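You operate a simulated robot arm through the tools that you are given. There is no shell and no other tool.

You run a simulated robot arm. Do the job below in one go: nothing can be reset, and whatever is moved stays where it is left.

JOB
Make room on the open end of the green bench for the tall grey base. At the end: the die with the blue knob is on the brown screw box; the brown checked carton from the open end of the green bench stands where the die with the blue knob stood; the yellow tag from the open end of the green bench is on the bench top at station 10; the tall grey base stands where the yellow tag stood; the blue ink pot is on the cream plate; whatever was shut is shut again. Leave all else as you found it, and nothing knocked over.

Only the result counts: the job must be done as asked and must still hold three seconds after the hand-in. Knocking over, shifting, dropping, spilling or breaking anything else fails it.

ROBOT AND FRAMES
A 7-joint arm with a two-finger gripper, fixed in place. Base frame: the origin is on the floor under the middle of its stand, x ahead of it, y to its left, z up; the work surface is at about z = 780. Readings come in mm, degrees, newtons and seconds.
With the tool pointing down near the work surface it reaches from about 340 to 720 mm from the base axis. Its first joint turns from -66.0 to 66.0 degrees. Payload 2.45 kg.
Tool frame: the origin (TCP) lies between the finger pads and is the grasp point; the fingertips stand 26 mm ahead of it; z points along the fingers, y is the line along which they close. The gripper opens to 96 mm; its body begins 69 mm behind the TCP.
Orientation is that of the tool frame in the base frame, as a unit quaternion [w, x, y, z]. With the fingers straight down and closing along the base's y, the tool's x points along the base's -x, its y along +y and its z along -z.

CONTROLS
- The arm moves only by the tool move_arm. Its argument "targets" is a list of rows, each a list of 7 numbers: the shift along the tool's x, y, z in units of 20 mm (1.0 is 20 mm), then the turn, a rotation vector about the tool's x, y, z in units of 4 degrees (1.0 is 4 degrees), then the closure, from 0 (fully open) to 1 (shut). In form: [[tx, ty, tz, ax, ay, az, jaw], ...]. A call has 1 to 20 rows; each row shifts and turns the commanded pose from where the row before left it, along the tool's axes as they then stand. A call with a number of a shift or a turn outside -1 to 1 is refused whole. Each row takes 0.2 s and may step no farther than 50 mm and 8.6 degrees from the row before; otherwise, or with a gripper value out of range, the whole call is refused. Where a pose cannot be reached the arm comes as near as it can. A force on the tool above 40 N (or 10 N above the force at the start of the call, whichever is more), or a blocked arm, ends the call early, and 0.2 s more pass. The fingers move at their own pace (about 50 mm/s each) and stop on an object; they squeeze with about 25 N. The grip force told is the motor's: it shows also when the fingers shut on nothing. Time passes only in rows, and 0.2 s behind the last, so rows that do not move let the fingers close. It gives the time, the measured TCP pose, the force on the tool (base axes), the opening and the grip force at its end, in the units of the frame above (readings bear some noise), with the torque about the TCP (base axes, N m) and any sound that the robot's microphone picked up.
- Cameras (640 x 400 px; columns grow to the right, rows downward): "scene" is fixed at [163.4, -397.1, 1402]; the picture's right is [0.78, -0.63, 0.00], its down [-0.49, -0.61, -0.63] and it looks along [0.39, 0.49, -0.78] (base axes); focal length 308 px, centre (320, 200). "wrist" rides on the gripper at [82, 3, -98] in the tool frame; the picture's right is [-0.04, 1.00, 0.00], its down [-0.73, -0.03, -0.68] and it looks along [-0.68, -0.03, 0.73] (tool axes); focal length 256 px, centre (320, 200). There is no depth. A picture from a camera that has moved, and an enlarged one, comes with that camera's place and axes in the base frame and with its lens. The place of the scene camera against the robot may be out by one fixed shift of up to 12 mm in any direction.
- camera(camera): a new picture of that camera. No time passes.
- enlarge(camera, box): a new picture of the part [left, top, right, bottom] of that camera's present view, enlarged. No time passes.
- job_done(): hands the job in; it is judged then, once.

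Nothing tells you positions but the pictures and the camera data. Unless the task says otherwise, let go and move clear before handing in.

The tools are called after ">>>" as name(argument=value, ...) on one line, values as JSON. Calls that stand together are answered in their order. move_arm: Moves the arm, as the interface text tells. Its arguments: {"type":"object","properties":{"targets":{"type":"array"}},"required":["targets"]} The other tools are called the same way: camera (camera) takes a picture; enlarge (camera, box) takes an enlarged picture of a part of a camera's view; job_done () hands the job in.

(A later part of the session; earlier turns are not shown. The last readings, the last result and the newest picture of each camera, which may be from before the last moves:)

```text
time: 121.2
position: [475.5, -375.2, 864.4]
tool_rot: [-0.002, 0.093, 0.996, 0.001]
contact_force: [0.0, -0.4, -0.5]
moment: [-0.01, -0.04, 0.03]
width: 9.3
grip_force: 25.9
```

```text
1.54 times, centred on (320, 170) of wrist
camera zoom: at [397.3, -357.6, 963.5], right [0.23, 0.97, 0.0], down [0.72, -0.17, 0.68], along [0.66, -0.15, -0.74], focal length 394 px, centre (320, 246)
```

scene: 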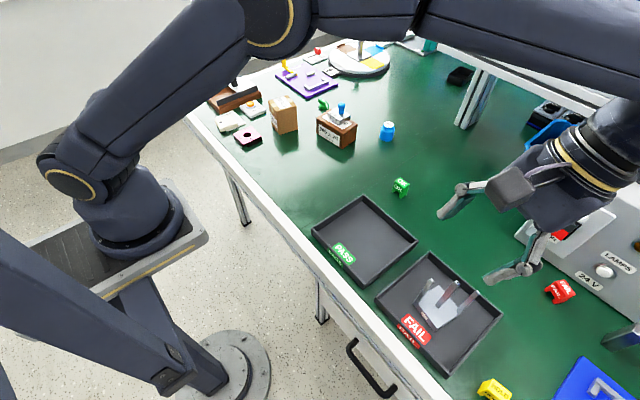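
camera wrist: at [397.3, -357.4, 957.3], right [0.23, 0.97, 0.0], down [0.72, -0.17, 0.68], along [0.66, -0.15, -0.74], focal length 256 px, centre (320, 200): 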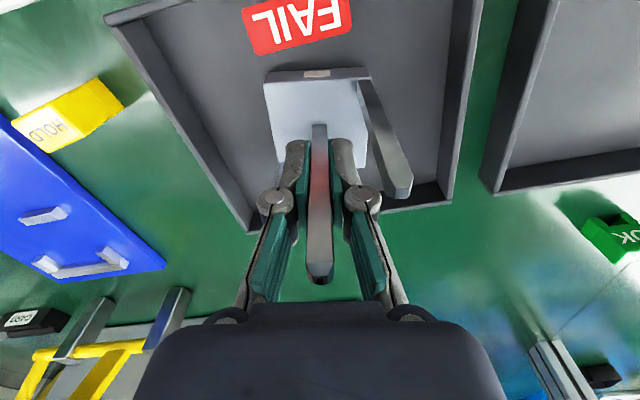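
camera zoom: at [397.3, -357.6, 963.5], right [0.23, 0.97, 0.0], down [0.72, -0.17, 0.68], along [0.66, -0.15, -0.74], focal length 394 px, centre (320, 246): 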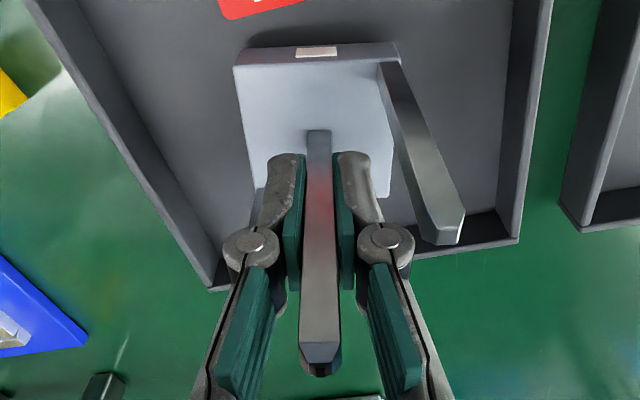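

>>> move_arm(targets=[[0, 0, -0.3, 0, 0, 0, 1], [0, 0, -0.4, 0, 0, 0, 1], [0, 0, -0.4, 0, 0, 0, 1], [0, 0, -0.3, 0, 0, 0, 1], [0, 0, 0, 0, 0, 0, 1]])

>>> camera(camera="wrist")

>>> enlarge(camera="scene", box=[390, 220, 510, 340])

```text
time: 122.4
position: [475.9, -375.4, 893.5]
tool_rot: [-0.001, 0.093, 0.996, 0.001]
contact_force: [-0.2, 0.3, -1.1]
moment: [-0.01, -0.02, -0.02]
width: 9.1
grip_force: 24.8
```

```text
taken
camera wrist: at [397.9, -357.5, 991.6], right [0.22, 0.97, 0.0], down [0.72, -0.17, 0.68], along [0.66, -0.15, -0.74], focal length 256 px, centre (320, 200)
```

wrist: 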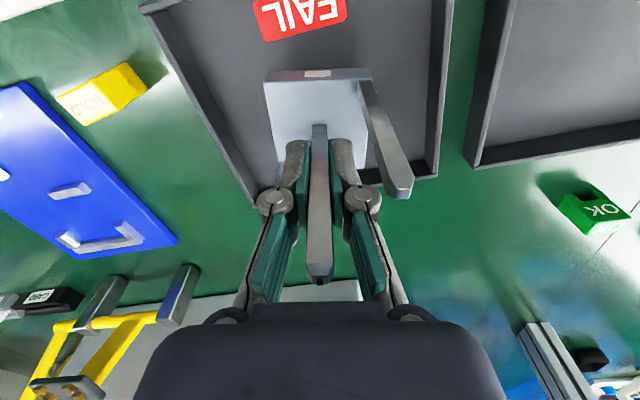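

```text
3.33 times, centred on (450, 280) of scene
camera zoom: at [163.4, -397.1, 1402.0], right [0.78, -0.63, 0.0], down [-0.49, -0.61, -0.63], along [0.39, 0.49, -0.78], focal length 1025 px, centre (-113, -67)
```

zoom: 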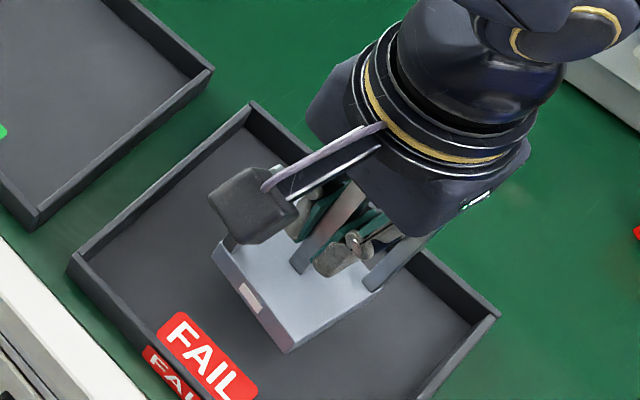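

Base is held level and is light. Raising it to clear the trays, then carrying it to the tag's old place (450, 59).

>>> move_arm(targets=[[0, 0, -0.5, 0, 0, 0, 1], [0, 0, -0.6, 0, 0, 0, 1], [0, 0, -0.6, 0, 0, 0, 1], [0, 0, -0.4, 0, 0, 0, 1], [0.09, 0.35, 0, 0, 0, 0, 1], [0.178, 0.704, 0, 0, 0, 0, 1], [0.178, 0.704, 0, 0, 0, 0, 1], [0.178, 0.704, 0, 0, 0, 0, 1], [0.178, 0.704, 0, 0, 0, 0, 1], [0.178, 0.704, 0, 0, 0, 0, 1], [0.178, 0.704, 0, 0, 0, 0, 1], [0.178, 0.704, 0, 0, 0, 0, 1], [0.178, 0.704, 0, 0, 0, 0, 1], [0.178, 0.704, 0, 0, 0, 0, 1], [0.178, 0.704, 0, 0, 0, 0, 1], [0.178, 0.704, 0, 0, 0, 0, 1], [0.178, 0.704, 0, 0, 0, 0, 1], [0.178, 0.704, 0, 0, 0, 0, 1], [0.178, 0.704, 0, 0, 0, 0, 1], [0.09, 0.35, 0, 0, 0, 0, 1]])

>>> move_arm(targets=[[0.09, 0.35, 0, 0, 0, 0, 1], [0.178, 0.704, 0, 0, 0, 0, 1], [0.178, 0.704, 0, 0, 0, 0, 1], [0.178, 0.704, 0, 0, 0, 0, 1], [0.178, 0.704, 0, 0, 0, 0, 1], [0.178, 0.704, 0, 0, 0, 0, 1], [0.178, 0.704, 0, 0, 0, 0, 1], [0.178, 0.704, 0, 0, 0, 0, 1], [0.178, 0.704, 0, 0, 0, 0, 1], [0.178, 0.704, 0, 0, 0, 0, 1], [0.178, 0.704, 0, 0, 0, 0, 1], [0.178, 0.704, 0, 0, 0, 0, 1], [0.178, 0.704, 0, 0, 0, 0, 1], [0.09, 0.35, 0, 0, 0, 0, 1], [0, 0, 0, 0, 0, 0, 1]])

>>> camera(camera="wrist")

>>> camera(camera="scene")

```text
time: 126.6
position: [462.8, -156.2, 936.1]
tool_rot: [-0.001, 0.093, 0.996, 0.001]
contact_force: [0.1, -0.1, -0.5]
moment: [-0.02, 0.0, -0.02]
width: 9.3
grip_force: 24.8
```

```text
time: 129.8
position: [450.3, 30.8, 934.4]
tool_rot: [-0.001, 0.093, 0.996, 0.001]
contact_force: [0.6, 0.2, -0.9]
moment: [0.0, 0.03, 0.04]
width: 9.5
grip_force: 25.0
```

```text
taken
camera wrist: at [371.9, 49.2, 1034.3], right [0.23, 0.97, 0.0], down [0.72, -0.17, 0.68], along [0.66, -0.15, -0.74], focal length 256 px, centre (320, 200)
```

wrist: 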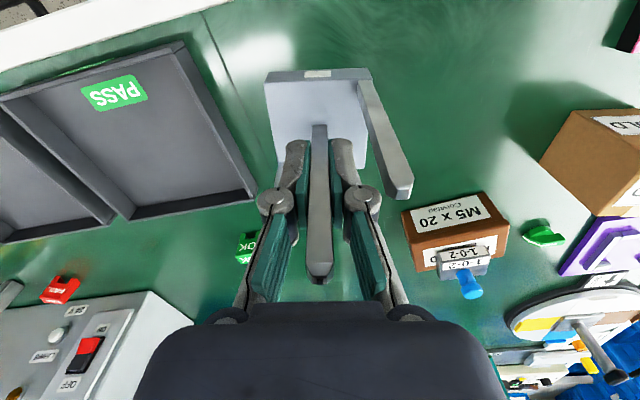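

```text
taken
```

scene: 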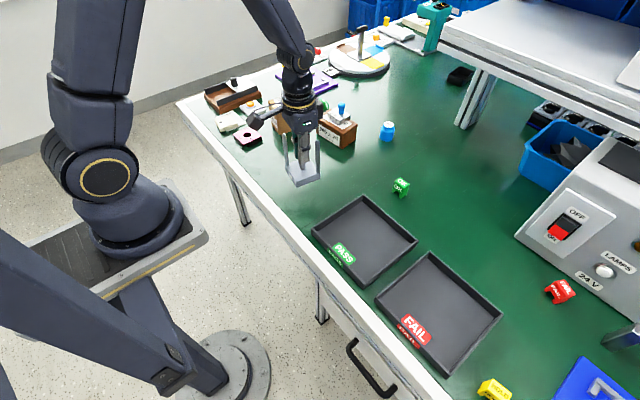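

>>> move_arm(targets=[[0.117, 0.47, 0, 0, 0, 0, 1], [0.117, 0.47, 0, 0, 0, 0, 1], [0.117, 0.47, 0, 0, 0, 0, 1], [0, 0, 0.4, 0, 0, 0, 1], [0, 0, 0.7, 0, 0, 0, 1], [0, 0, 0.7, 0, 0, 0, 1], [0, 0, 0.7, 0, 0, 0, 1], [0, 0, 0.6, 0, 0, 0, 1], [0, 0, 0.4, 0, 0, 0, 1], [0, 0, 0, 0, 0, 0, 1]])

>>> enlarge(camera="scene", box=[250, 120, 350, 210])

```text
time: 132.0
position: [448.6, 61.3, 867.1]
tool_rot: [0.0, 0.094, 0.996, 0.001]
contact_force: [0.2, -0.1, -1.4]
moment: [0.02, -0.02, 0.04]
width: 9.1
grip_force: 24.9
```

```text
4.44 times, centred on (300, 165) of scene
camera zoom: at [163.4, -397.1, 1402.0], right [0.78, -0.63, 0.0], down [-0.49, -0.61, -0.63], along [0.39, 0.49, -0.78], focal length 1367 px, centre (409, 356)
```

zoom: 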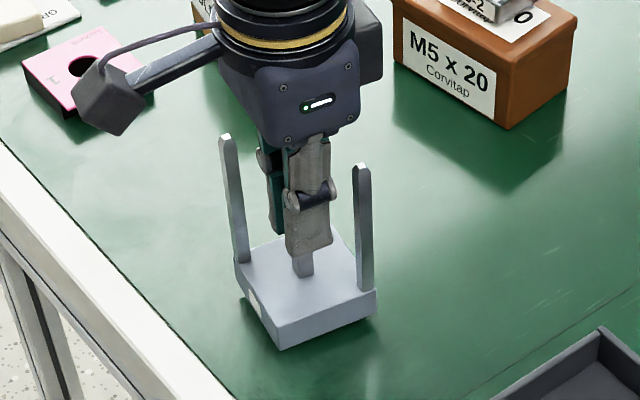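

>>> move_arm(targets=[[0, 0, 0.2, 0, 0, 0, 1], [0, 0, 0.2, 0, 0, 0, 1], [0, 0, 0.1, 0, 0, 0, 1], [0, 0, 0, 0, 0, 0, 1]])

>>> move_arm(targets=[[0, 0, 0.05, 0, 0, 0, 1], [0, 0, 0.05, 0, 0, 0, 1], [0, 0, 0, 0, 0, 0, 1]])

```text
time: 133.0
position: [449.4, 61.4, 856.0]
tool_rot: [0.0, 0.093, 0.996, 0.001]
contact_force: [-3.1, -0.9, 16.3]
moment: [-0.01, 0.02, 0.01]
width: 9.2
grip_force: 24.9
```

```text
time: 133.8
position: [449.5, 60.0, 851.5]
tool_rot: [0.0, 0.093, 0.996, 0.001]
contact_force: [0.7, 2.0, 16.7]
moment: [0.06, -0.01, 0.01]
width: 9.0
grip_force: 24.7
```

The base is down on the bench. Releasing and rising straight up.

>>> move_arm(targets=[[0, 0, -0.04, 0, 0, 0, 1], [0, 0, 0, 0, 0, 0, 0.8], [0, 0, 0, 0, 0, 0, 0.6], [0, 0, 0, 0, 0, 0, 0.4], [0, 0, 0, 0, 0, 0, 0.2], [0, 0, 0, 0, 0, 0, 0.2], [0, 0, -0.5, 0, 0, 0, 0.2], [0, 0, -1, 0, 0, 0, 0.2], [0, 0, -1, 0, 0, 0, 0.2], [0, 0, -1, 0, 0, 0, 0.2], [0, 0, -1, 0, 0, 0, 0.2], [0, 0, -1, 0, 0, 0, 0.2], [0, 0, -1, 0, 0, 0, 0.2], [0, 0, 0, 0, 0, 0, 0.2]])

>>> camera(camera="wrist")

>>> enlarge(camera="scene", box=[250, 120, 350, 210])

```text
time: 136.8
position: [447.5, 59.5, 983.2]
tool_rot: [-0.001, 0.094, 0.996, 0.001]
contact_force: [-0.7, 0.3, 0.0]
moment: [-0.03, -0.03, 0.04]
width: 77.0
grip_force: 0.0
```

```text
taken
camera wrist: at [369.9, 78.4, 1082.7], right [0.23, 0.97, 0.0], down [0.72, -0.17, 0.68], along [0.66, -0.15, -0.74], focal length 256 px, centre (320, 200)
```

wrist: 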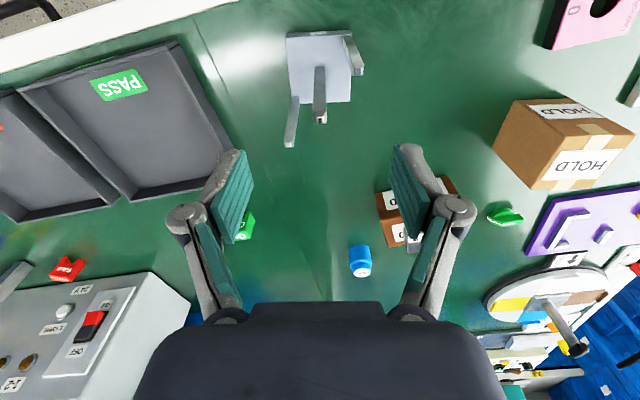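

```text
4.44 times, centred on (300, 165) of scene
camera zoom: at [163.4, -397.1, 1402.0], right [0.78, -0.63, 0.0], down [-0.49, -0.61, -0.63], along [0.39, 0.49, -0.78], focal length 1367 px, centre (409, 356)
```

zoom: 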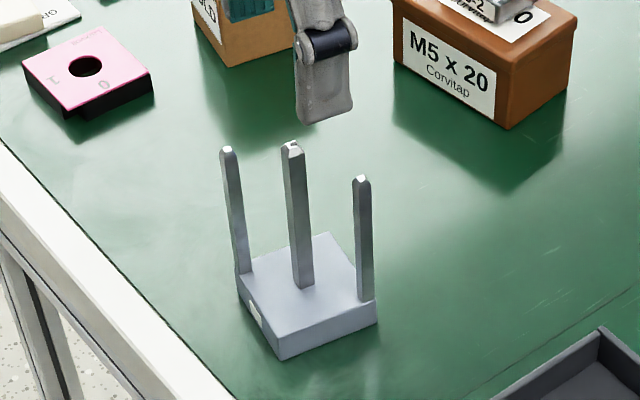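

The grey base stands at ≈(450, 59). The ink pot at x≈799 is beyond vertical reach, so it needs a tilted grip. First a closer look at it.

>>> move_arm(targets=[[0, 0, 0, 0, 0, -0.89, 0.2], [0, 0, 0, 0, 0, -0.89, 0.2], [0, 0, 0, 0, 0, -0.89, 0.2], [-0.95, 0, 0, 0, 0, 0, 0.2], [-0.95, 0, 0, 0, 0, 0, 0.2], [-0.95, 0, 0, 0, 0, 0, 0.2], [-0.95, 0, 0, 0, 0, 0, 0.2], [-0.95, 0, 0, 0, 0, 0, 0.2], [-0.95, 0, 0, 0, 0, 0, 0.2], [0, 0, 0, 0, 0, 0, 0.2]])

>>> camera(camera="wrist")

>>> enlarge(camera="wrist", box=[260, 160, 380, 280])

>>> enlarge(camera="scene", box=[360, 110, 420, 150])

```text
time: 139.0
position: [563.2, 60.4, 983.2]
tool_rot: [-0.001, 0.0, 1.0, 0.002]
contact_force: [0.0, 0.3, 0.6]
moment: [-0.04, 0.01, 0.04]
width: 76.7
grip_force: 0.0
```

```text
taken
camera wrist: at [482.3, 63.5, 1083.7], right [0.04, 1.0, 0.0], down [0.74, -0.03, 0.68], along [0.68, -0.03, -0.74], focal length 256 px, centre (320, 200)
```

wrist: 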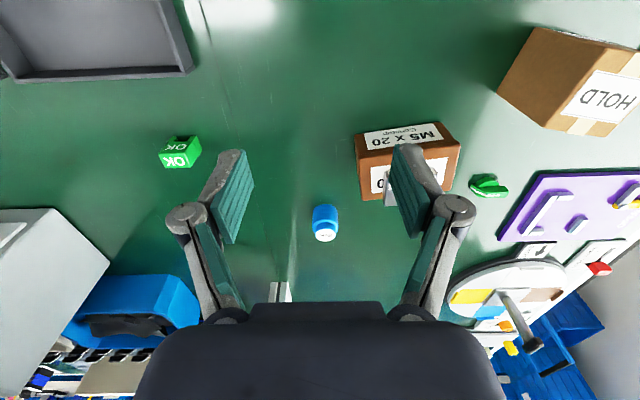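

```text
3.33 times, centred on (320, 220) of wrist
camera zoom: at [482.3, 63.5, 1083.7], right [0.04, 1.0, 0.0], down [0.74, -0.03, 0.68], along [0.68, -0.03, -0.74], focal length 853 px, centre (320, 133)
```

zoom: 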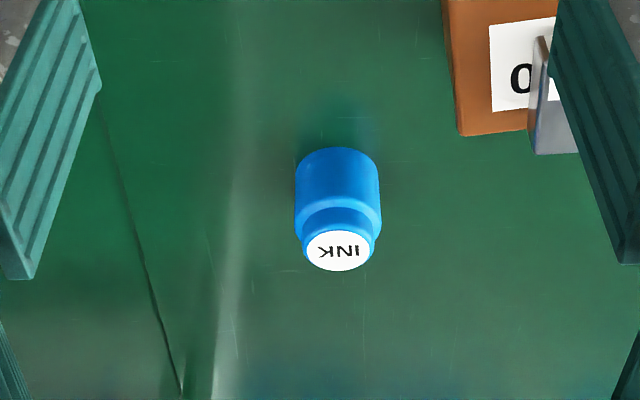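

```text
10.00 times, centred on (390, 130) of scene
camera zoom: at [163.4, -397.1, 1402.0], right [0.78, -0.63, 0.0], down [-0.49, -0.61, -0.63], along [0.39, 0.49, -0.78], focal length 3076 px, centre (-380, 900)
```

zoom: 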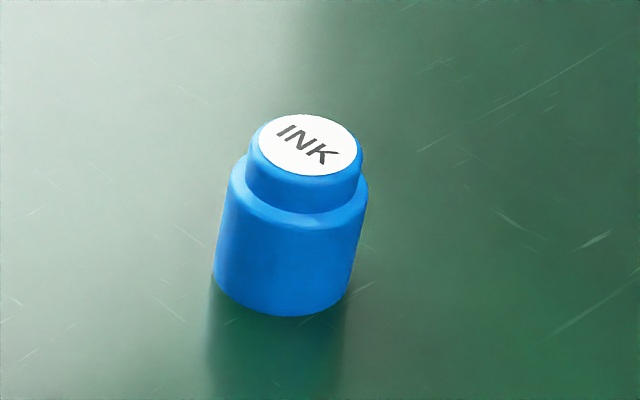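

Pot: centre ≈ (796, 60), body Ø42, top z≈827. I'll tilt the tool 40° outward here (clear of everything), then approach the pot along the tool axis.

>>> move_arm(targets=[[0, 0, 0, 0, -1, 0, 0.35], [0, 0, 0, 0, -1, 0, 0.35], [0, 0, 0, 0, -1, 0, 0.35], [0, 0, 0, 0, -1, 0, 0.35], [0, 0, 0, 0, -1, 0, 0.35], [0, 0, 0, 0, -1, 0, 0.35], [0, 0, 0, 0, -1, 0, 0.35], [0, 0, 0, 0, -1, 0, 0.35], [0, 0, 0, 0, -1, 0, 0.35], [0, 0, 0, 0, -1, 0, 0.35], [0, 0, 0, 0, 0, 0, 0.35]])

>>> camera(camera="wrist")

>>> camera(camera="scene")

```text
time: 141.4
position: [562.6, 58.5, 982.5]
tool_rot: [0.341, 0.0, 0.94, 0.0]
contact_force: [0.4, 0.2, -0.2]
moment: [-0.03, 0.01, 0.03]
width: 62.2
grip_force: 0.1
```

```text
taken
camera wrist: at [438.3, 63.3, 1007.1], right [0.03, 1.0, 0.03], down [0.13, -0.03, 0.99], along [0.99, -0.03, -0.13], focal length 256 px, centre (320, 200)
```

wrist: 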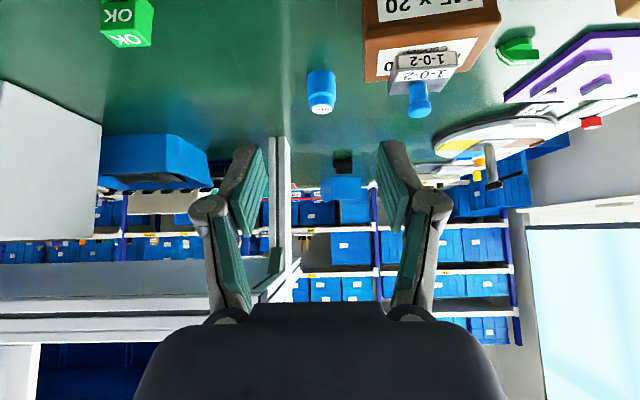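

```text
taken
```

scene: 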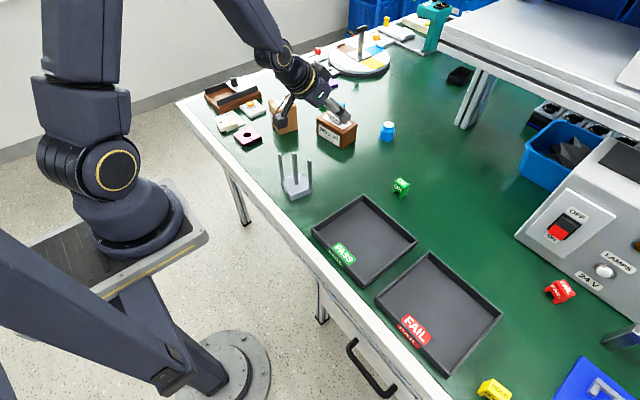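

Tilt is exactly 40°. Advancing to the pre-grasp pose behind and above the pot.

>>> move_arm(targets=[[-0.349, 0.007, 0.949, 0, 0, 0, 0.35], [-0.349, 0.007, 0.949, 0, 0, 0, 0.35], [-0.349, 0.007, 0.949, 0, 0, 0, 0.35], [-0.349, 0.007, 0.949, 0, 0, 0, 0.35], [-0.349, 0.007, 0.949, 0, 0, 0, 0.35], [-0.349, 0.007, 0.949, 0, 0, 0, 0.35], [-0.349, 0.007, 0.949, 0, 0, 0, 0.35], [-0.349, 0.007, 0.949, 0, 0, 0, 0.35], [-0.349, 0.007, 0.949, 0, 0, 0, 0.35], [-0.349, 0.007, 0.949, 0, 0, 0, 0.35], [0, 0, 0, 0, 0, 0, 0.35]])

>>> camera(camera="wrist")

>>> enlarge(camera="scene", box=[300, 60, 440, 170])

```text
time: 143.8
position: [738.4, 60.8, 882.6]
tool_rot: [0.341, 0.001, 0.94, 0.0]
contact_force: [1.2, -0.1, 0.6]
moment: [0.04, 0.01, 0.03]
width: 62.4
grip_force: 0.0
```

```text
taken
camera wrist: at [613.7, 64.1, 906.8], right [0.03, 1.0, 0.03], down [0.13, -0.03, 0.99], along [0.99, -0.03, -0.13], focal length 256 px, centre (320, 200)
```

wrist: 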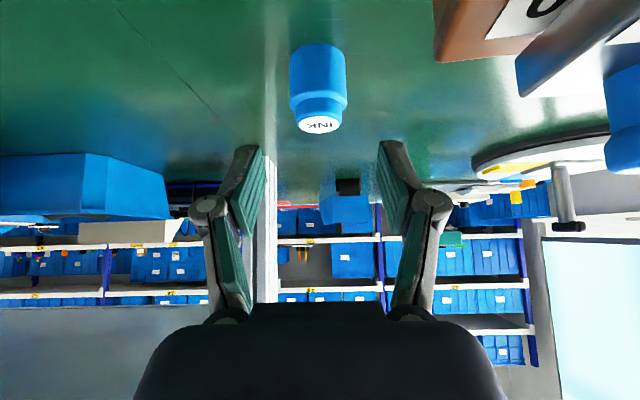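

```text
3.64 times, centred on (370, 115) of scene
camera zoom: at [163.4, -397.1, 1402.0], right [0.78, -0.63, 0.0], down [-0.49, -0.61, -0.63], along [0.39, 0.49, -0.78], focal length 1119 px, centre (138, 509)
```

zoom: 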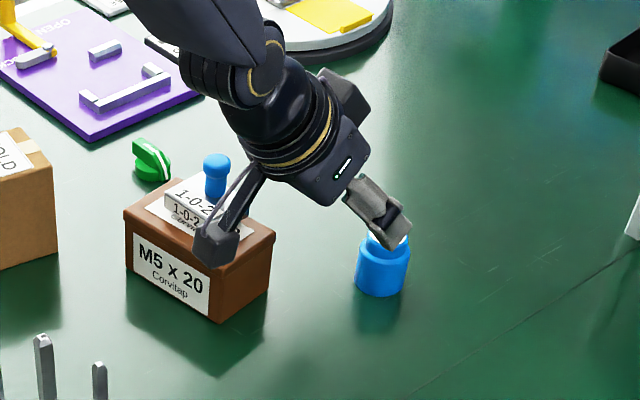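

Geometry matches. Advancing along the tool axis to straddle the pot.

>>> move_arm(targets=[[0, 0, 0.7, 0, 0, 0, 0.35], [0, 0, 0.7, 0, 0, 0, 0.35], [0, 0, 0.7, 0, 0, 0, 0.35], [0, 0, 0.7, 0, 0, 0, 0.35], [0, 0, 0.7, 0, 0, 0, 0.35], [0, 0, 0, 0, 0, 0, 0.35]])

>>> camera(camera="wrist")

>>> enlarge(camera="scene", box=[320, 80, 440, 160])

```text
time: 145.2
position: [781.7, 61.0, 827.4]
tool_rot: [0.341, 0.0, 0.94, 0.0]
contact_force: [-0.2, -0.1, -0.2]
moment: [0.01, -0.01, 0.03]
width: 62.2
grip_force: 0.0
```

```text
taken
camera wrist: at [657.9, 64.0, 852.3], right [0.03, 1.0, 0.03], down [0.13, -0.03, 0.99], along [0.99, -0.03, -0.13], focal length 256 px, centre (320, 200)
```

wrist: 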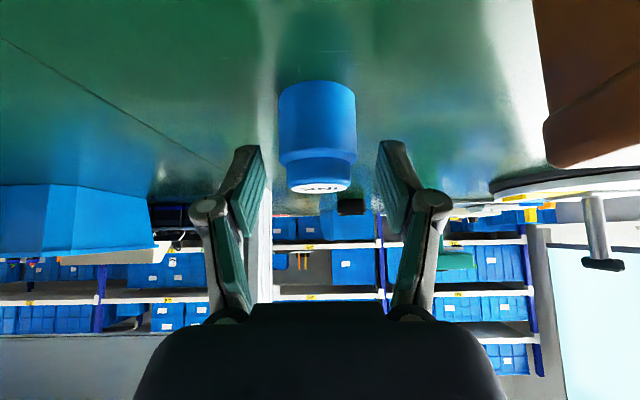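

```text
5.00 times, centred on (380, 120) of scene
camera zoom: at [163.4, -397.1, 1402.0], right [0.78, -0.63, 0.0], down [-0.49, -0.61, -0.63], along [0.39, 0.49, -0.78], focal length 1538 px, centre (20, 600)
```

zoom: 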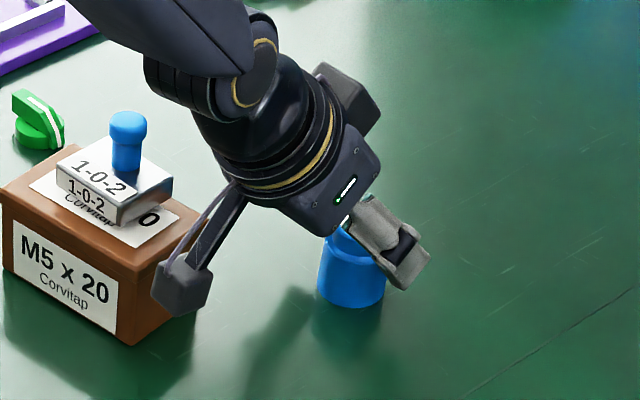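

>>> move_arm(targets=[[0, 0, 0.4, 0, 0, 0, 0.35], [0, 0, 0.35, 0, 0, 0, 0.35], [0, 0, 0.15, 0, 0, 0, 0.35], [0, 0, 0, 0, 0, 0, 0.35]])

>>> camera(camera="wrist")

>>> enlarge(camera="scene", box=[320, 80, 440, 160])

```text
time: 146.2
position: [795.2, 60.5, 815.3]
tool_rot: [0.341, 0.001, 0.94, 0.001]
contact_force: [-0.2, 0.0, -0.9]
moment: [-0.01, 0.03, -0.02]
width: 62.4
grip_force: 0.0
```

```text
taken
camera wrist: at [669.8, 63.7, 838.4], right [0.03, 1.0, 0.03], down [0.13, -0.03, 0.99], along [0.99, -0.03, -0.13], focal length 256 px, centre (320, 200)
```

wrist: 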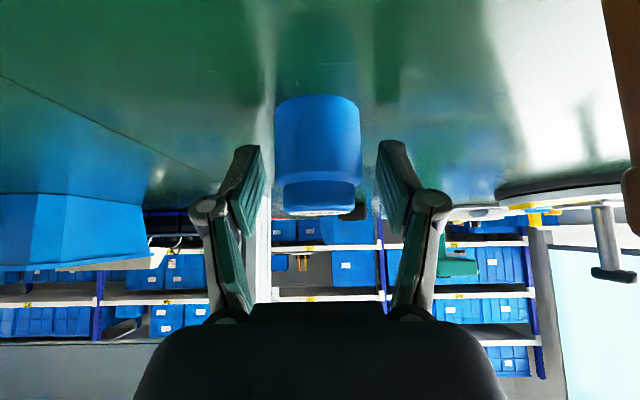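

```text
5.00 times, centred on (380, 120) of scene
camera zoom: at [163.4, -397.1, 1402.0], right [0.78, -0.63, 0.0], down [-0.49, -0.61, -0.63], along [0.39, 0.49, -0.78], focal length 1538 px, centre (20, 600)
```

zoom: 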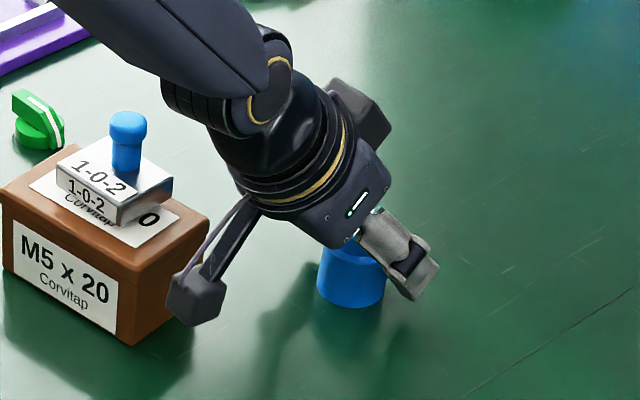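

Pot body is between the pads. Closing.

>>> move_arm(targets=[[0, 0, 0, 0, 0, 0, 0.5], [0, 0, 0, 0, 0, 0, 0.6], [0, 0, 0, 0, 0, 0, 0.8], [0, 0, 0, 0, 0, 0, 1], [0, 0, 0, 0, 0, 0, 1], [0, 0, 0, 0, 0, 0, 1]])

>>> enlarge(camera="scene", box=[320, 80, 440, 160])

>>> camera(camera="wrist")

```text
time: 147.6
position: [794.0, 60.0, 814.2]
tool_rot: [0.341, 0.0, 0.94, 0.0]
contact_force: [0.1, 0.0, 1.3]
moment: [0.0, -0.01, 0.0]
width: 39.9
grip_force: 24.6
```

```text
5.00 times, centred on (380, 120) of scene
camera zoom: at [163.3, -397.1, 1402.0], right [0.78, -0.63, 0.0], down [-0.49, -0.61, -0.63], along [0.39, 0.49, -0.78], focal length 1538 px, centre (20, 600)
```

zoom: 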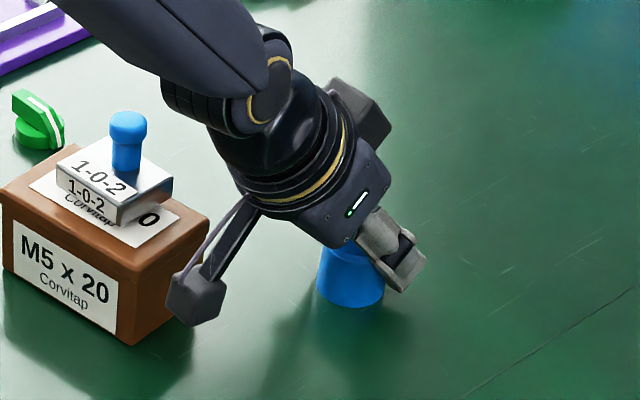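

```text
taken
camera wrist: at [669.8, 63.8, 838.6], right [0.03, 1.0, 0.03], down [0.13, -0.03, 0.99], along [0.99, -0.03, -0.13], focal length 256 px, centre (320, 200)
```

wrist: 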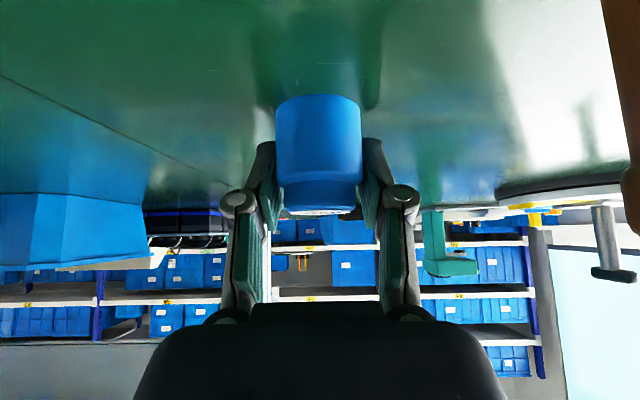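

Gripped (≈40 mm). Lifting straight up in small steps, keeping the tilt.

>>> move_arm(targets=[[-0.064, 0, -0.077, 0, 0, 0, 1], [-0.096, 0, -0.115, 0, 0, 0, 1], [-0.129, 0, -0.153, 0, 0, 0, 1], [0, 0, 0, 0, 0, 0, 1]])

>>> camera(camera="wrist")

>>> enlarge(camera="scene", box=[320, 80, 440, 160])

```text
time: 148.6
position: [795.1, 62.0, 822.6]
tool_rot: [0.341, 0.001, 0.94, 0.0]
contact_force: [0.0, 0.2, -1.6]
moment: [0.01, 0.01, 0.03]
width: 39.9
grip_force: 25.4
```

```text
taken
camera wrist: at [670.0, 64.7, 847.6], right [0.03, 1.0, 0.03], down [0.13, -0.03, 0.99], along [0.99, -0.03, -0.13], focal length 256 px, centre (320, 200)
```

wrist: 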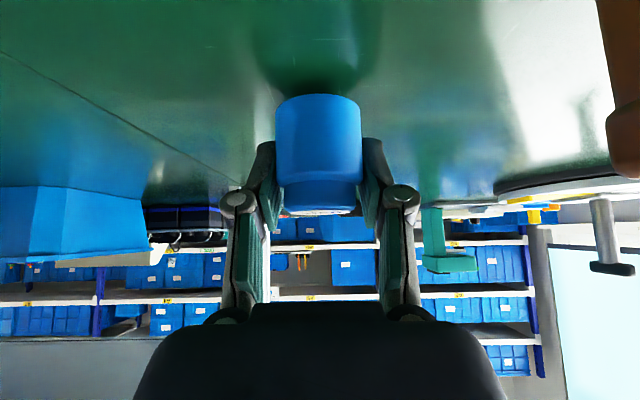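

```text
5.00 times, centred on (380, 120) of scene
camera zoom: at [163.4, -397.1, 1402.0], right [0.78, -0.63, 0.0], down [-0.49, -0.61, -0.63], along [0.39, 0.49, -0.78], focal length 1538 px, centre (20, 600)
```

zoom: 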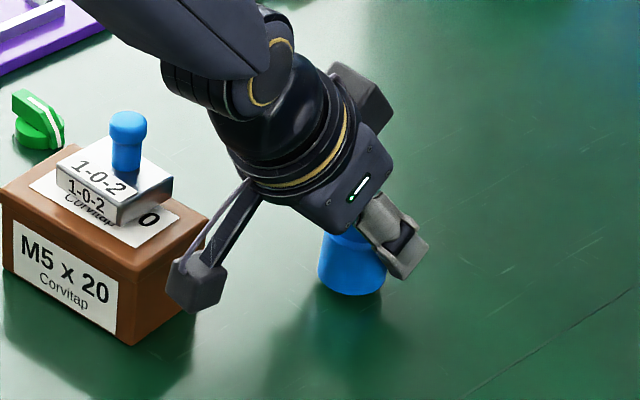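

Pot is lifted and steady. Raising it well above everything, still upright.

>>> move_arm(targets=[[-0.2, 0, -0.24, 0, 0, 0, 1], [-0.35, 0, -0.42, 0, 0, 0, 1], [-0.45, 0, -0.536, 0, 0, 0, 1], [-0.45, 0, -0.536, 0, 0, 0, 1], [-0.45, 0, -0.536, 0, 0, 0, 1], [-0.45, 0, -0.536, 0, 0, 0, 1], [-0.45, 0, -0.536, 0, 0, 0, 1], [-0.45, 0, -0.536, 0, 0, 0, 1], [-0.45, 0, -0.536, 0, 0, 0, 1], [-0.45, 0, -0.536, 0, 0, 0, 1], [-0.45, 0, -0.536, 0, 0, 0, 1], [-0.35, 0, -0.42, 0, 0, 0, 1], [-0.2, 0, -0.24, 0, 0, 0, 1], [0, 0, 0, 0, 0, 0, 1]])

>>> camera(camera="wrist")

```text
time: 151.6
position: [795.1, 63.7, 985.2]
tool_rot: [0.341, 0.0, 0.94, 0.001]
contact_force: [-0.7, 0.5, -0.4]
moment: [-0.02, 0.01, 0.01]
width: 40.1
grip_force: 25.1
```

```text
taken
camera wrist: at [670.5, 65.2, 1008.2], right [0.03, 1.0, 0.03], down [0.13, -0.03, 0.99], along [0.99, -0.03, -0.13], focal length 256 px, centre (320, 200)
```

wrist: 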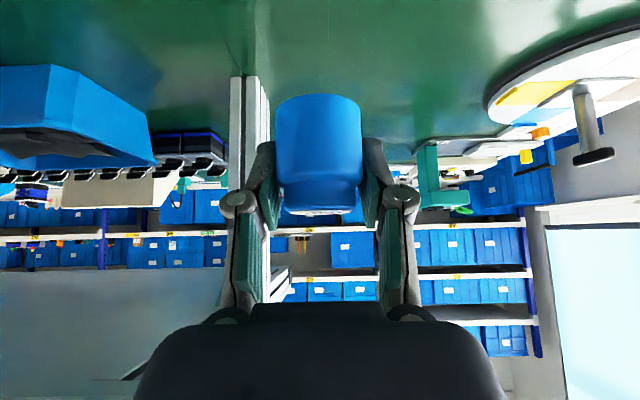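

Retracting toward the robot at constant height, pot upright.

>>> move_arm(targets=[[0.25, 0, -0.21, 0, 0, 0, 1], [0.45, 0, -0.378, 0, 0, 0, 1], [0.534, 0, -0.448, 0, 0, 0, 1], [0.534, 0, -0.448, 0, 0, 0, 1], [0.534, 0, -0.448, 0, 0, 0, 1], [0.534, 0, -0.448, 0, 0, 0, 1], [0.534, 0, -0.448, 0, 0, 0, 1], [0.534, 0, -0.448, 0, 0, 0, 1], [0.534, 0, -0.448, 0, 0, 0, 1], [0.534, 0, -0.448, 0, 0, 0, 1], [0.534, 0, -0.448, 0, 0, 0, 1], [0.534, 0, -0.448, 0, 0, 0, 1], [0.45, 0, -0.378, 0, 0, 0, 1], [0.25, 0, -0.21, 0, 0, 0, 1], [0, 0, 0, 0, 0, 0, 1]])

```text
time: 154.8
position: [619.5, 60.5, 985.0]
tool_rot: [0.341, 0.001, 0.94, 0.0]
contact_force: [-0.3, -0.4, -0.5]
moment: [0.01, -0.01, 0.0]
width: 39.8
grip_force: 24.9
```

Now rotating about the vertical by +40° so the gripper faces the cream plate's direction; the pot stays upright.

>>> move_arm(targets=[[0, 0, 0, -0.3214, 0, -0.383, 1], [0, 0, 0, -0.6428, 0, -0.766, 1], [0, 0, 0, -0.6428, 0, -0.766, 1], [0, 0, 0, -0.6428, 0, -0.766, 1], [0, 0, 0, -0.6428, 0, -0.766, 1], [0, 0, 0, -0.6428, 0, -0.766, 1], [0, 0, 0, -0.6428, 0, -0.766, 1], [0, 0, 0, -0.6428, 0, -0.766, 1], [0, 0, 0, -0.6428, 0, -0.766, 1], [0, 0, 0, -0.6428, 0, -0.766, 1], [0, 0, 0, -0.3214, 0, -0.383, 1], [0, 0, 0, 0, 0, 0, 1]])

>>> camera(camera="wrist")

>>> camera(camera="scene")

```text
time: 157.4
position: [618.6, 60.0, 984.7]
tool_rot: [0.321, -0.32, 0.883, 0.118]
contact_force: [-0.4, 0.0, -1.9]
moment: [-0.01, 0.01, 0.02]
width: 40.2
grip_force: 25.0
```

```text
taken
camera wrist: at [521.4, -17.3, 1008.7], right [-0.62, 0.79, 0.03], down [0.12, 0.06, 0.99], along [0.78, 0.62, -0.13], focal length 256 px, centre (320, 200)
```

wrist: 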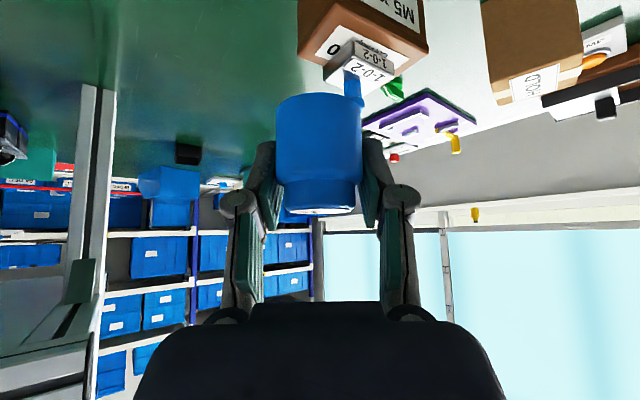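

```text
taken
```

scene: 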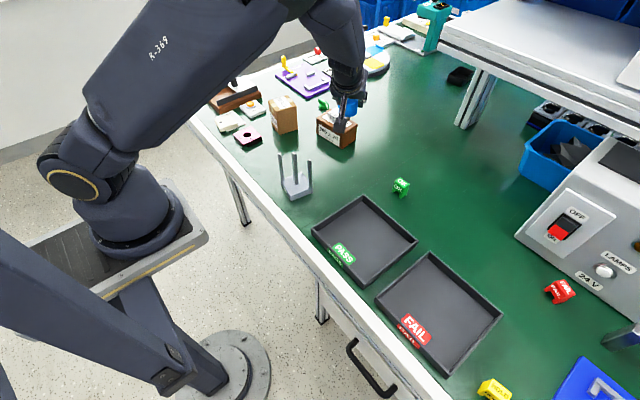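

Rotating a further 20° (to avoid the brown rail base when placing), then moving toward the plate at constant height.

>>> move_arm(targets=[[0, 0, 0, -0.3214, 0, -0.383, 1], [0, 0, 0, -0.6428, 0, -0.766, 1], [0, 0, 0, -0.6428, 0, -0.766, 1], [0, 0, 0, -0.6428, 0, -0.766, 1], [0, 0, 0, -0.6428, 0, -0.766, 1], [0, 0, 0, -0.3214, 0, -0.383, 1], [0, 0, 0, 0, 0, 0, 1]])

```text
time: 159.0
position: [618.7, 60.6, 985.1]
tool_rot: [0.297, -0.469, 0.814, 0.172]
contact_force: [0.2, -0.1, -1.1]
moment: [0.02, -0.01, 0.02]
width: 39.7
grip_force: 24.7
```

>>> move_arm(targets=[[-0.08, 0.35, 0.067, 0, 0, 0, 1], [-0.159, 0.701, 0.134, 0, 0, 0, 1], [-0.159, 0.701, 0.134, 0, 0, 0, 1], [-0.159, 0.701, 0.134, 0, 0, 0, 1], [-0.159, 0.701, 0.134, 0, 0, 0, 1], [-0.159, 0.701, 0.134, 0, 0, 0, 1], [-0.159, 0.701, 0.134, 0, 0, 0, 1], [-0.159, 0.701, 0.134, 0, 0, 0, 1], [-0.159, 0.701, 0.134, 0, 0, 0, 1], [-0.159, 0.701, 0.134, 0, 0, 0, 1], [-0.159, 0.701, 0.134, 0, 0, 0, 1], [-0.159, 0.701, 0.134, 0, 0, 0, 1], [-0.159, 0.701, 0.134, 0, 0, 0, 1], [-0.159, 0.701, 0.134, 0, 0, 0, 1]])

>>> move_arm(targets=[[-0.159, 0.701, 0.134, 0, 0, 0, 1], [-0.159, 0.701, 0.134, 0, 0, 0, 1], [-0.159, 0.701, 0.134, 0, 0, 0, 1], [-0.159, 0.701, 0.134, 0, 0, 0, 1], [-0.159, 0.701, 0.134, 0, 0, 0, 1], [-0.159, 0.701, 0.134, 0, 0, 0, 1], [-0.159, 0.701, 0.134, 0, 0, 0, 1], [-0.159, 0.701, 0.134, 0, 0, 0, 1], [-0.159, 0.701, 0.134, 0, 0, 0, 1], [-0.159, 0.701, 0.134, 0, 0, 0, 1], [-0.159, 0.701, 0.134, 0, 0, 0, 1], [-0.08, 0.35, 0.067, 0, 0, 0, 1], [0, 0, 0, 0, 0, 0, 1]])

>>> camera(camera="wrist")

>>> camera(camera="scene")

```text
time: 162.0
position: [483.8, 205.8, 986.0]
tool_rot: [0.296, -0.469, 0.814, 0.172]
contact_force: [-1.0, 0.0, -0.8]
moment: [-0.01, 0.0, 0.01]
width: 39.9
grip_force: 24.5
```

```text
time: 164.8
position: [368.2, 327.5, 987.1]
tool_rot: [0.297, -0.468, 0.814, 0.171]
contact_force: [-0.1, -0.1, -0.4]
moment: [-0.01, 0.02, 0.0]
width: 39.7
grip_force: 24.9
```

```text
taken
camera wrist: at [304.0, 220.2, 1009.4], right [-0.85, 0.53, 0.03], down [0.09, 0.09, 0.99], along [0.52, 0.84, -0.13], focal length 256 px, centre (320, 200)
```

wrist: 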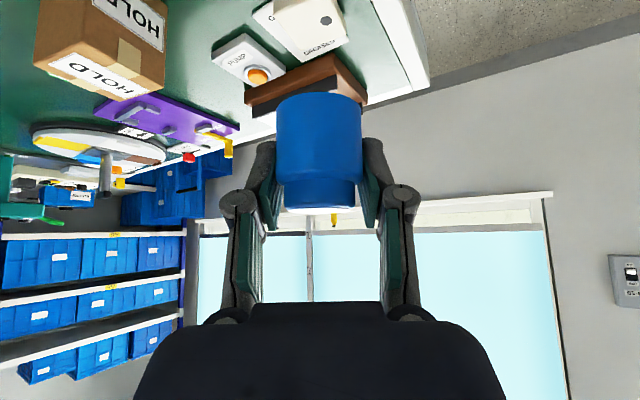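

```text
taken
```

scene: 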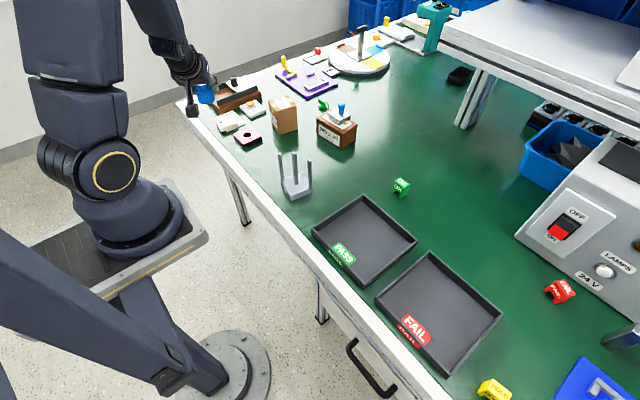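

The cream plate is in view at the top. Zooming in on it from both cameras.

>>> enlarge(camera="wrist", box=[220, 0, 380, 100])

>>> enlarge(camera="scene", box=[190, 70, 290, 150])

```text
4.00 times, centred on (300, 50) of wrist
camera zoom: at [304.0, 220.2, 1009.4], right [-0.85, 0.53, 0.03], down [0.09, 0.09, 0.99], along [0.52, 0.84, -0.13], focal length 1024 px, centre (400, 800)
```

zoom: 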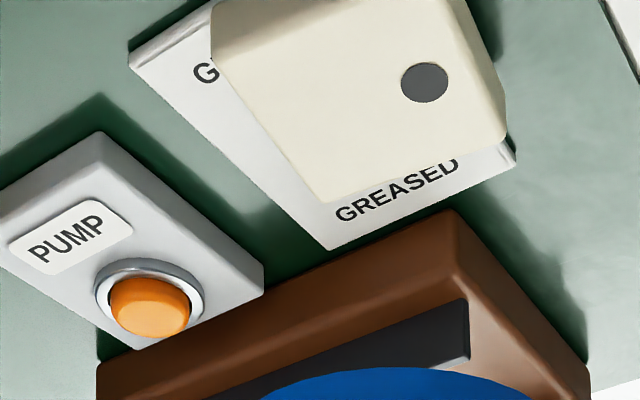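

```text
5.00 times, centred on (240, 110) of scene
camera zoom: at [163.4, -397.1, 1402.0], right [0.78, -0.63, 0.0], down [-0.49, -0.61, -0.63], along [0.39, 0.49, -0.78], focal length 1538 px, centre (720, 650)
```

zoom: 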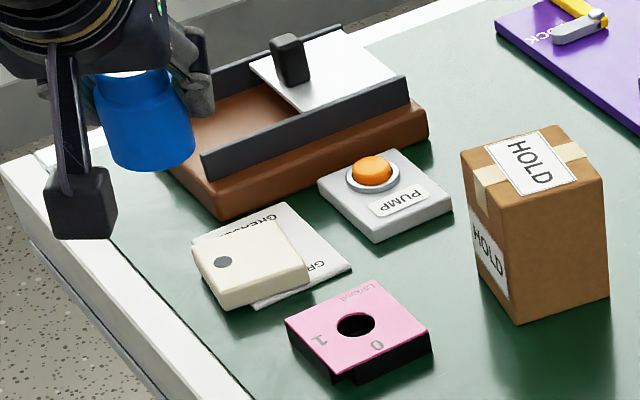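

Plate centre confirmed ≈ (433, 420), top z≈795. Moving above it and descending part-way.

>>> move_arm(targets=[[-0.27, -0.031, 0.226, 0, 0, 0, 1], [-0.538, -0.062, 0.452, 0, 0, 0, 1], [-0.538, -0.062, 0.452, 0, 0, 0, 1], [-0.538, -0.062, 0.452, 0, 0, 0, 1], [-0.538, -0.062, 0.452, 0, 0, 0, 1], [-0.538, -0.062, 0.452, 0, 0, 0, 1], [-0.538, -0.062, 0.452, 0, 0, 0, 1], [-0.538, -0.062, 0.452, 0, 0, 0, 1], [-0.27, -0.031, 0.226, 0, 0, 0, 1], [0.22, 0, 0.263, 0, 0, 0, 1], [0.442, 0, 0.527, 0, 0, 0, 1], [0.442, 0, 0.527, 0, 0, 0, 1], [0.442, 0, 0.527, 0, 0, 0, 1], [0.442, 0, 0.527, 0, 0, 0, 1], [0.442, 0, 0.527, 0, 0, 0, 1], [0.442, 0, 0.527, 0, 0, 0, 1], [0.22, 0, 0.263, 0, 0, 0, 1], [0, 0, 0, 0, 0, 0, 1]])

>>> camera(camera="wrist")

>>> enlarge(camera="scene", box=[190, 60, 290, 150])

```text
time: 168.6
position: [434.1, 418.6, 891.4]
tool_rot: [0.296, -0.468, 0.814, 0.172]
contact_force: [0.4, 0.4, -1.4]
moment: [-0.02, -0.01, 0.04]
width: 39.8
grip_force: 25.0
```

```text
taken
camera wrist: at [368.3, 312.7, 913.8], right [-0.85, 0.53, 0.03], down [0.09, 0.09, 0.99], along [0.52, 0.84, -0.13], focal length 256 px, centre (320, 200)
```

wrist: 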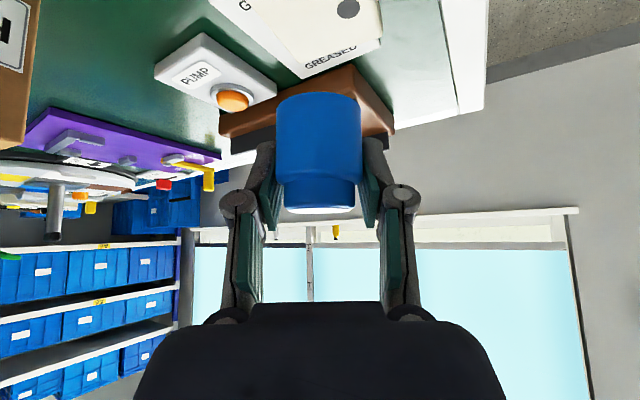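

```text
4.44 times, centred on (240, 105) of scene
camera zoom: at [163.4, -397.1, 1402.0], right [0.78, -0.63, 0.0], down [-0.49, -0.61, -0.63], along [0.39, 0.49, -0.78], focal length 1367 px, centre (676, 622)
```

zoom: 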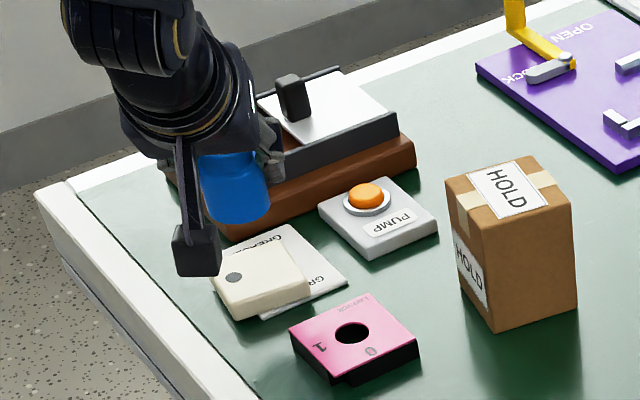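

>>> move_arm(targets=[[0.2, 0, 0.24, 0, 0, 0, 1], [0.35, 0, 0.42, 0, 0, 0, 1], [0.35, 0, 0.42, 0, 0, 0, 1], [0.35, 0, 0.42, 0, 0, 0, 1], [0.25, 0, 0.3, 0, 0, 0, 1], [0, 0, 0, 0, 0, 0, 1]])

>>> camera(camera="wrist")

>>> enlarge(camera="scene", box=[200, 75, 280, 145])

```text
time: 170.0
position: [432.0, 420.4, 842.5]
tool_rot: [0.296, -0.469, 0.814, 0.172]
contact_force: [0.7, -0.3, -1.7]
moment: [-0.03, 0.0, -0.02]
width: 39.5
grip_force: 24.8
```

```text
taken
camera wrist: at [368.2, 313.6, 867.1], right [-0.85, 0.53, 0.03], down [0.09, 0.09, 0.99], along [0.52, 0.84, -0.13], focal length 256 px, centre (320, 200)
```

wrist: 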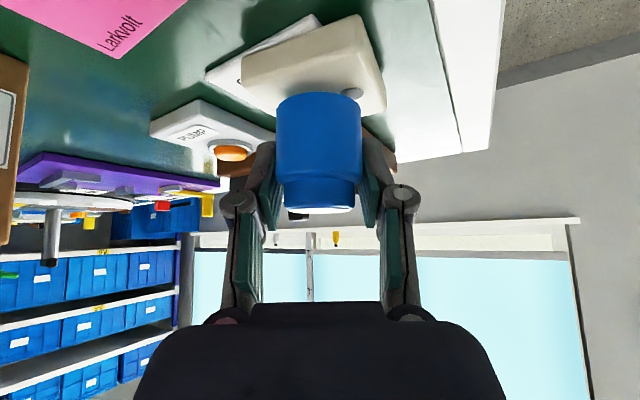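

```text
5.71 times, centred on (240, 110) of scene
camera zoom: at [163.4, -397.1, 1402.0], right [0.78, -0.63, 0.0], down [-0.49, -0.61, -0.63], along [0.39, 0.49, -0.78], focal length 1758 px, centre (777, 714)
```

zoom: 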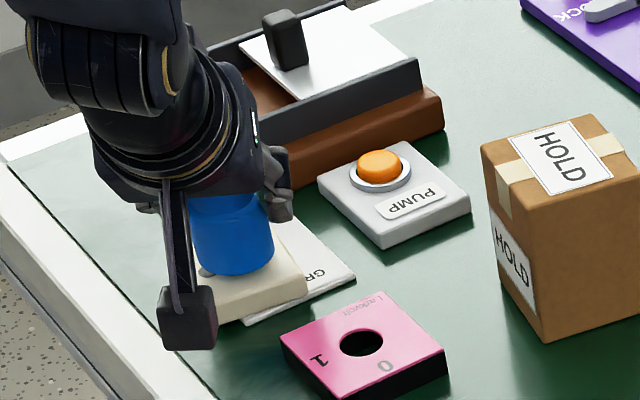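

Pot hovers just over the plate, centred. Lowering in fine steps.

>>> move_arm(targets=[[0.08, 0, 0.096, 0, 0, 0, 1], [0.08, 0, 0.096, 0, 0, 0, 1], [0.06, 0, 0.072, 0, 0, 0, 1], [0, 0, 0, 0, 0, 0, 1]])

>>> move_arm(targets=[[0.045, 0, 0.054, 0, 0, 0, 1], [0.032, 0, 0.038, 0, 0, 0, 1], [0, 0, 0, 0, 0, 0, 1]])

>>> camera(camera="wrist")

```text
time: 171.0
position: [433.7, 420.8, 835.9]
tool_rot: [0.297, -0.468, 0.814, 0.172]
contact_force: [-0.6, 0.0, -1.4]
moment: [0.04, -0.01, -0.03]
width: 39.8
grip_force: 25.0
```

```text
time: 171.8
position: [433.8, 420.8, 835.5]
tool_rot: [0.298, -0.469, 0.813, 0.174]
contact_force: [0.0, -0.5, 12.7]
moment: [-0.13, -0.12, 0.01]
width: 39.6
grip_force: 24.5
```

```text
taken
camera wrist: at [368.7, 314.1, 858.2], right [-0.85, 0.53, 0.03], down [0.09, 0.09, 0.99], along [0.52, 0.85, -0.12], focal length 256 px, centre (320, 200)
```

wrist: 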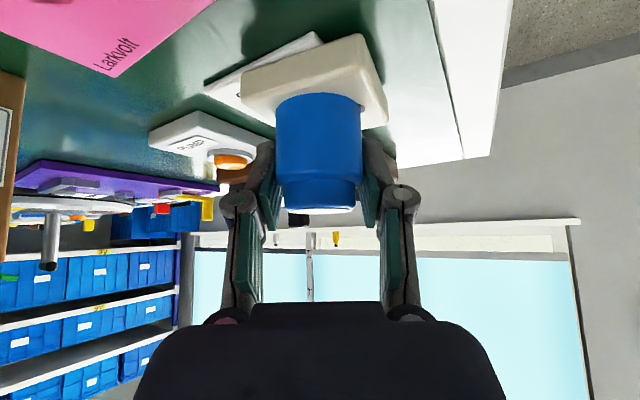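

>>> enlarge(camera="wrist", box=[220, 20, 420, 145])

>>> enlarge(camera="scene", box=[210, 90, 270, 140])

```text
3.20 times, centred on (320, 82) of wrist
camera zoom: at [368.7, 314.1, 858.2], right [-0.85, 0.53, 0.03], down [0.09, 0.09, 0.99], along [0.52, 0.85, -0.12], focal length 819 px, centre (320, 576)
```

zoom: 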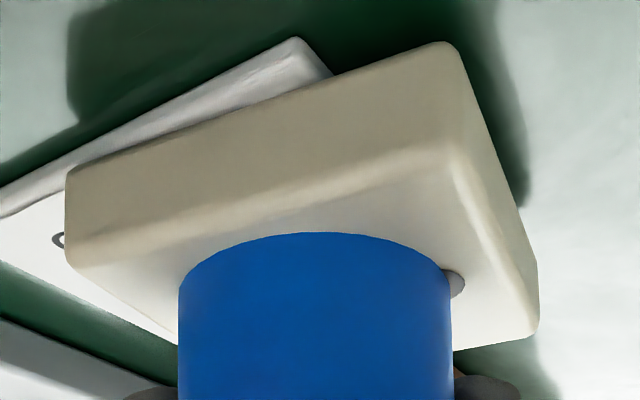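

```text
8.00 times, centred on (240, 115) of scene
camera zoom: at [163.2, -397.3, 1402.0], right [0.78, -0.63, 0.0], down [-0.49, -0.61, -0.63], along [0.39, 0.49, -0.78], focal length 2461 px, centre (960, 880)
```

zoom: 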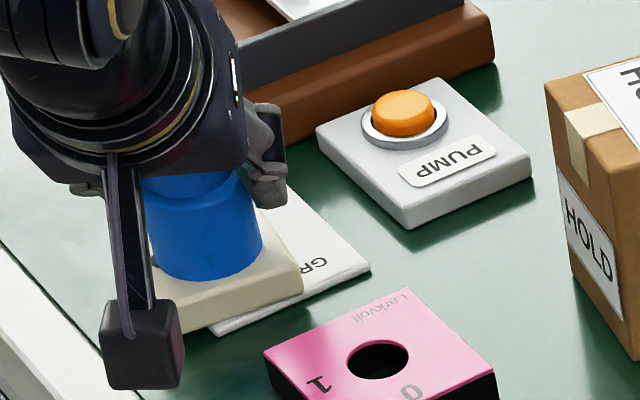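

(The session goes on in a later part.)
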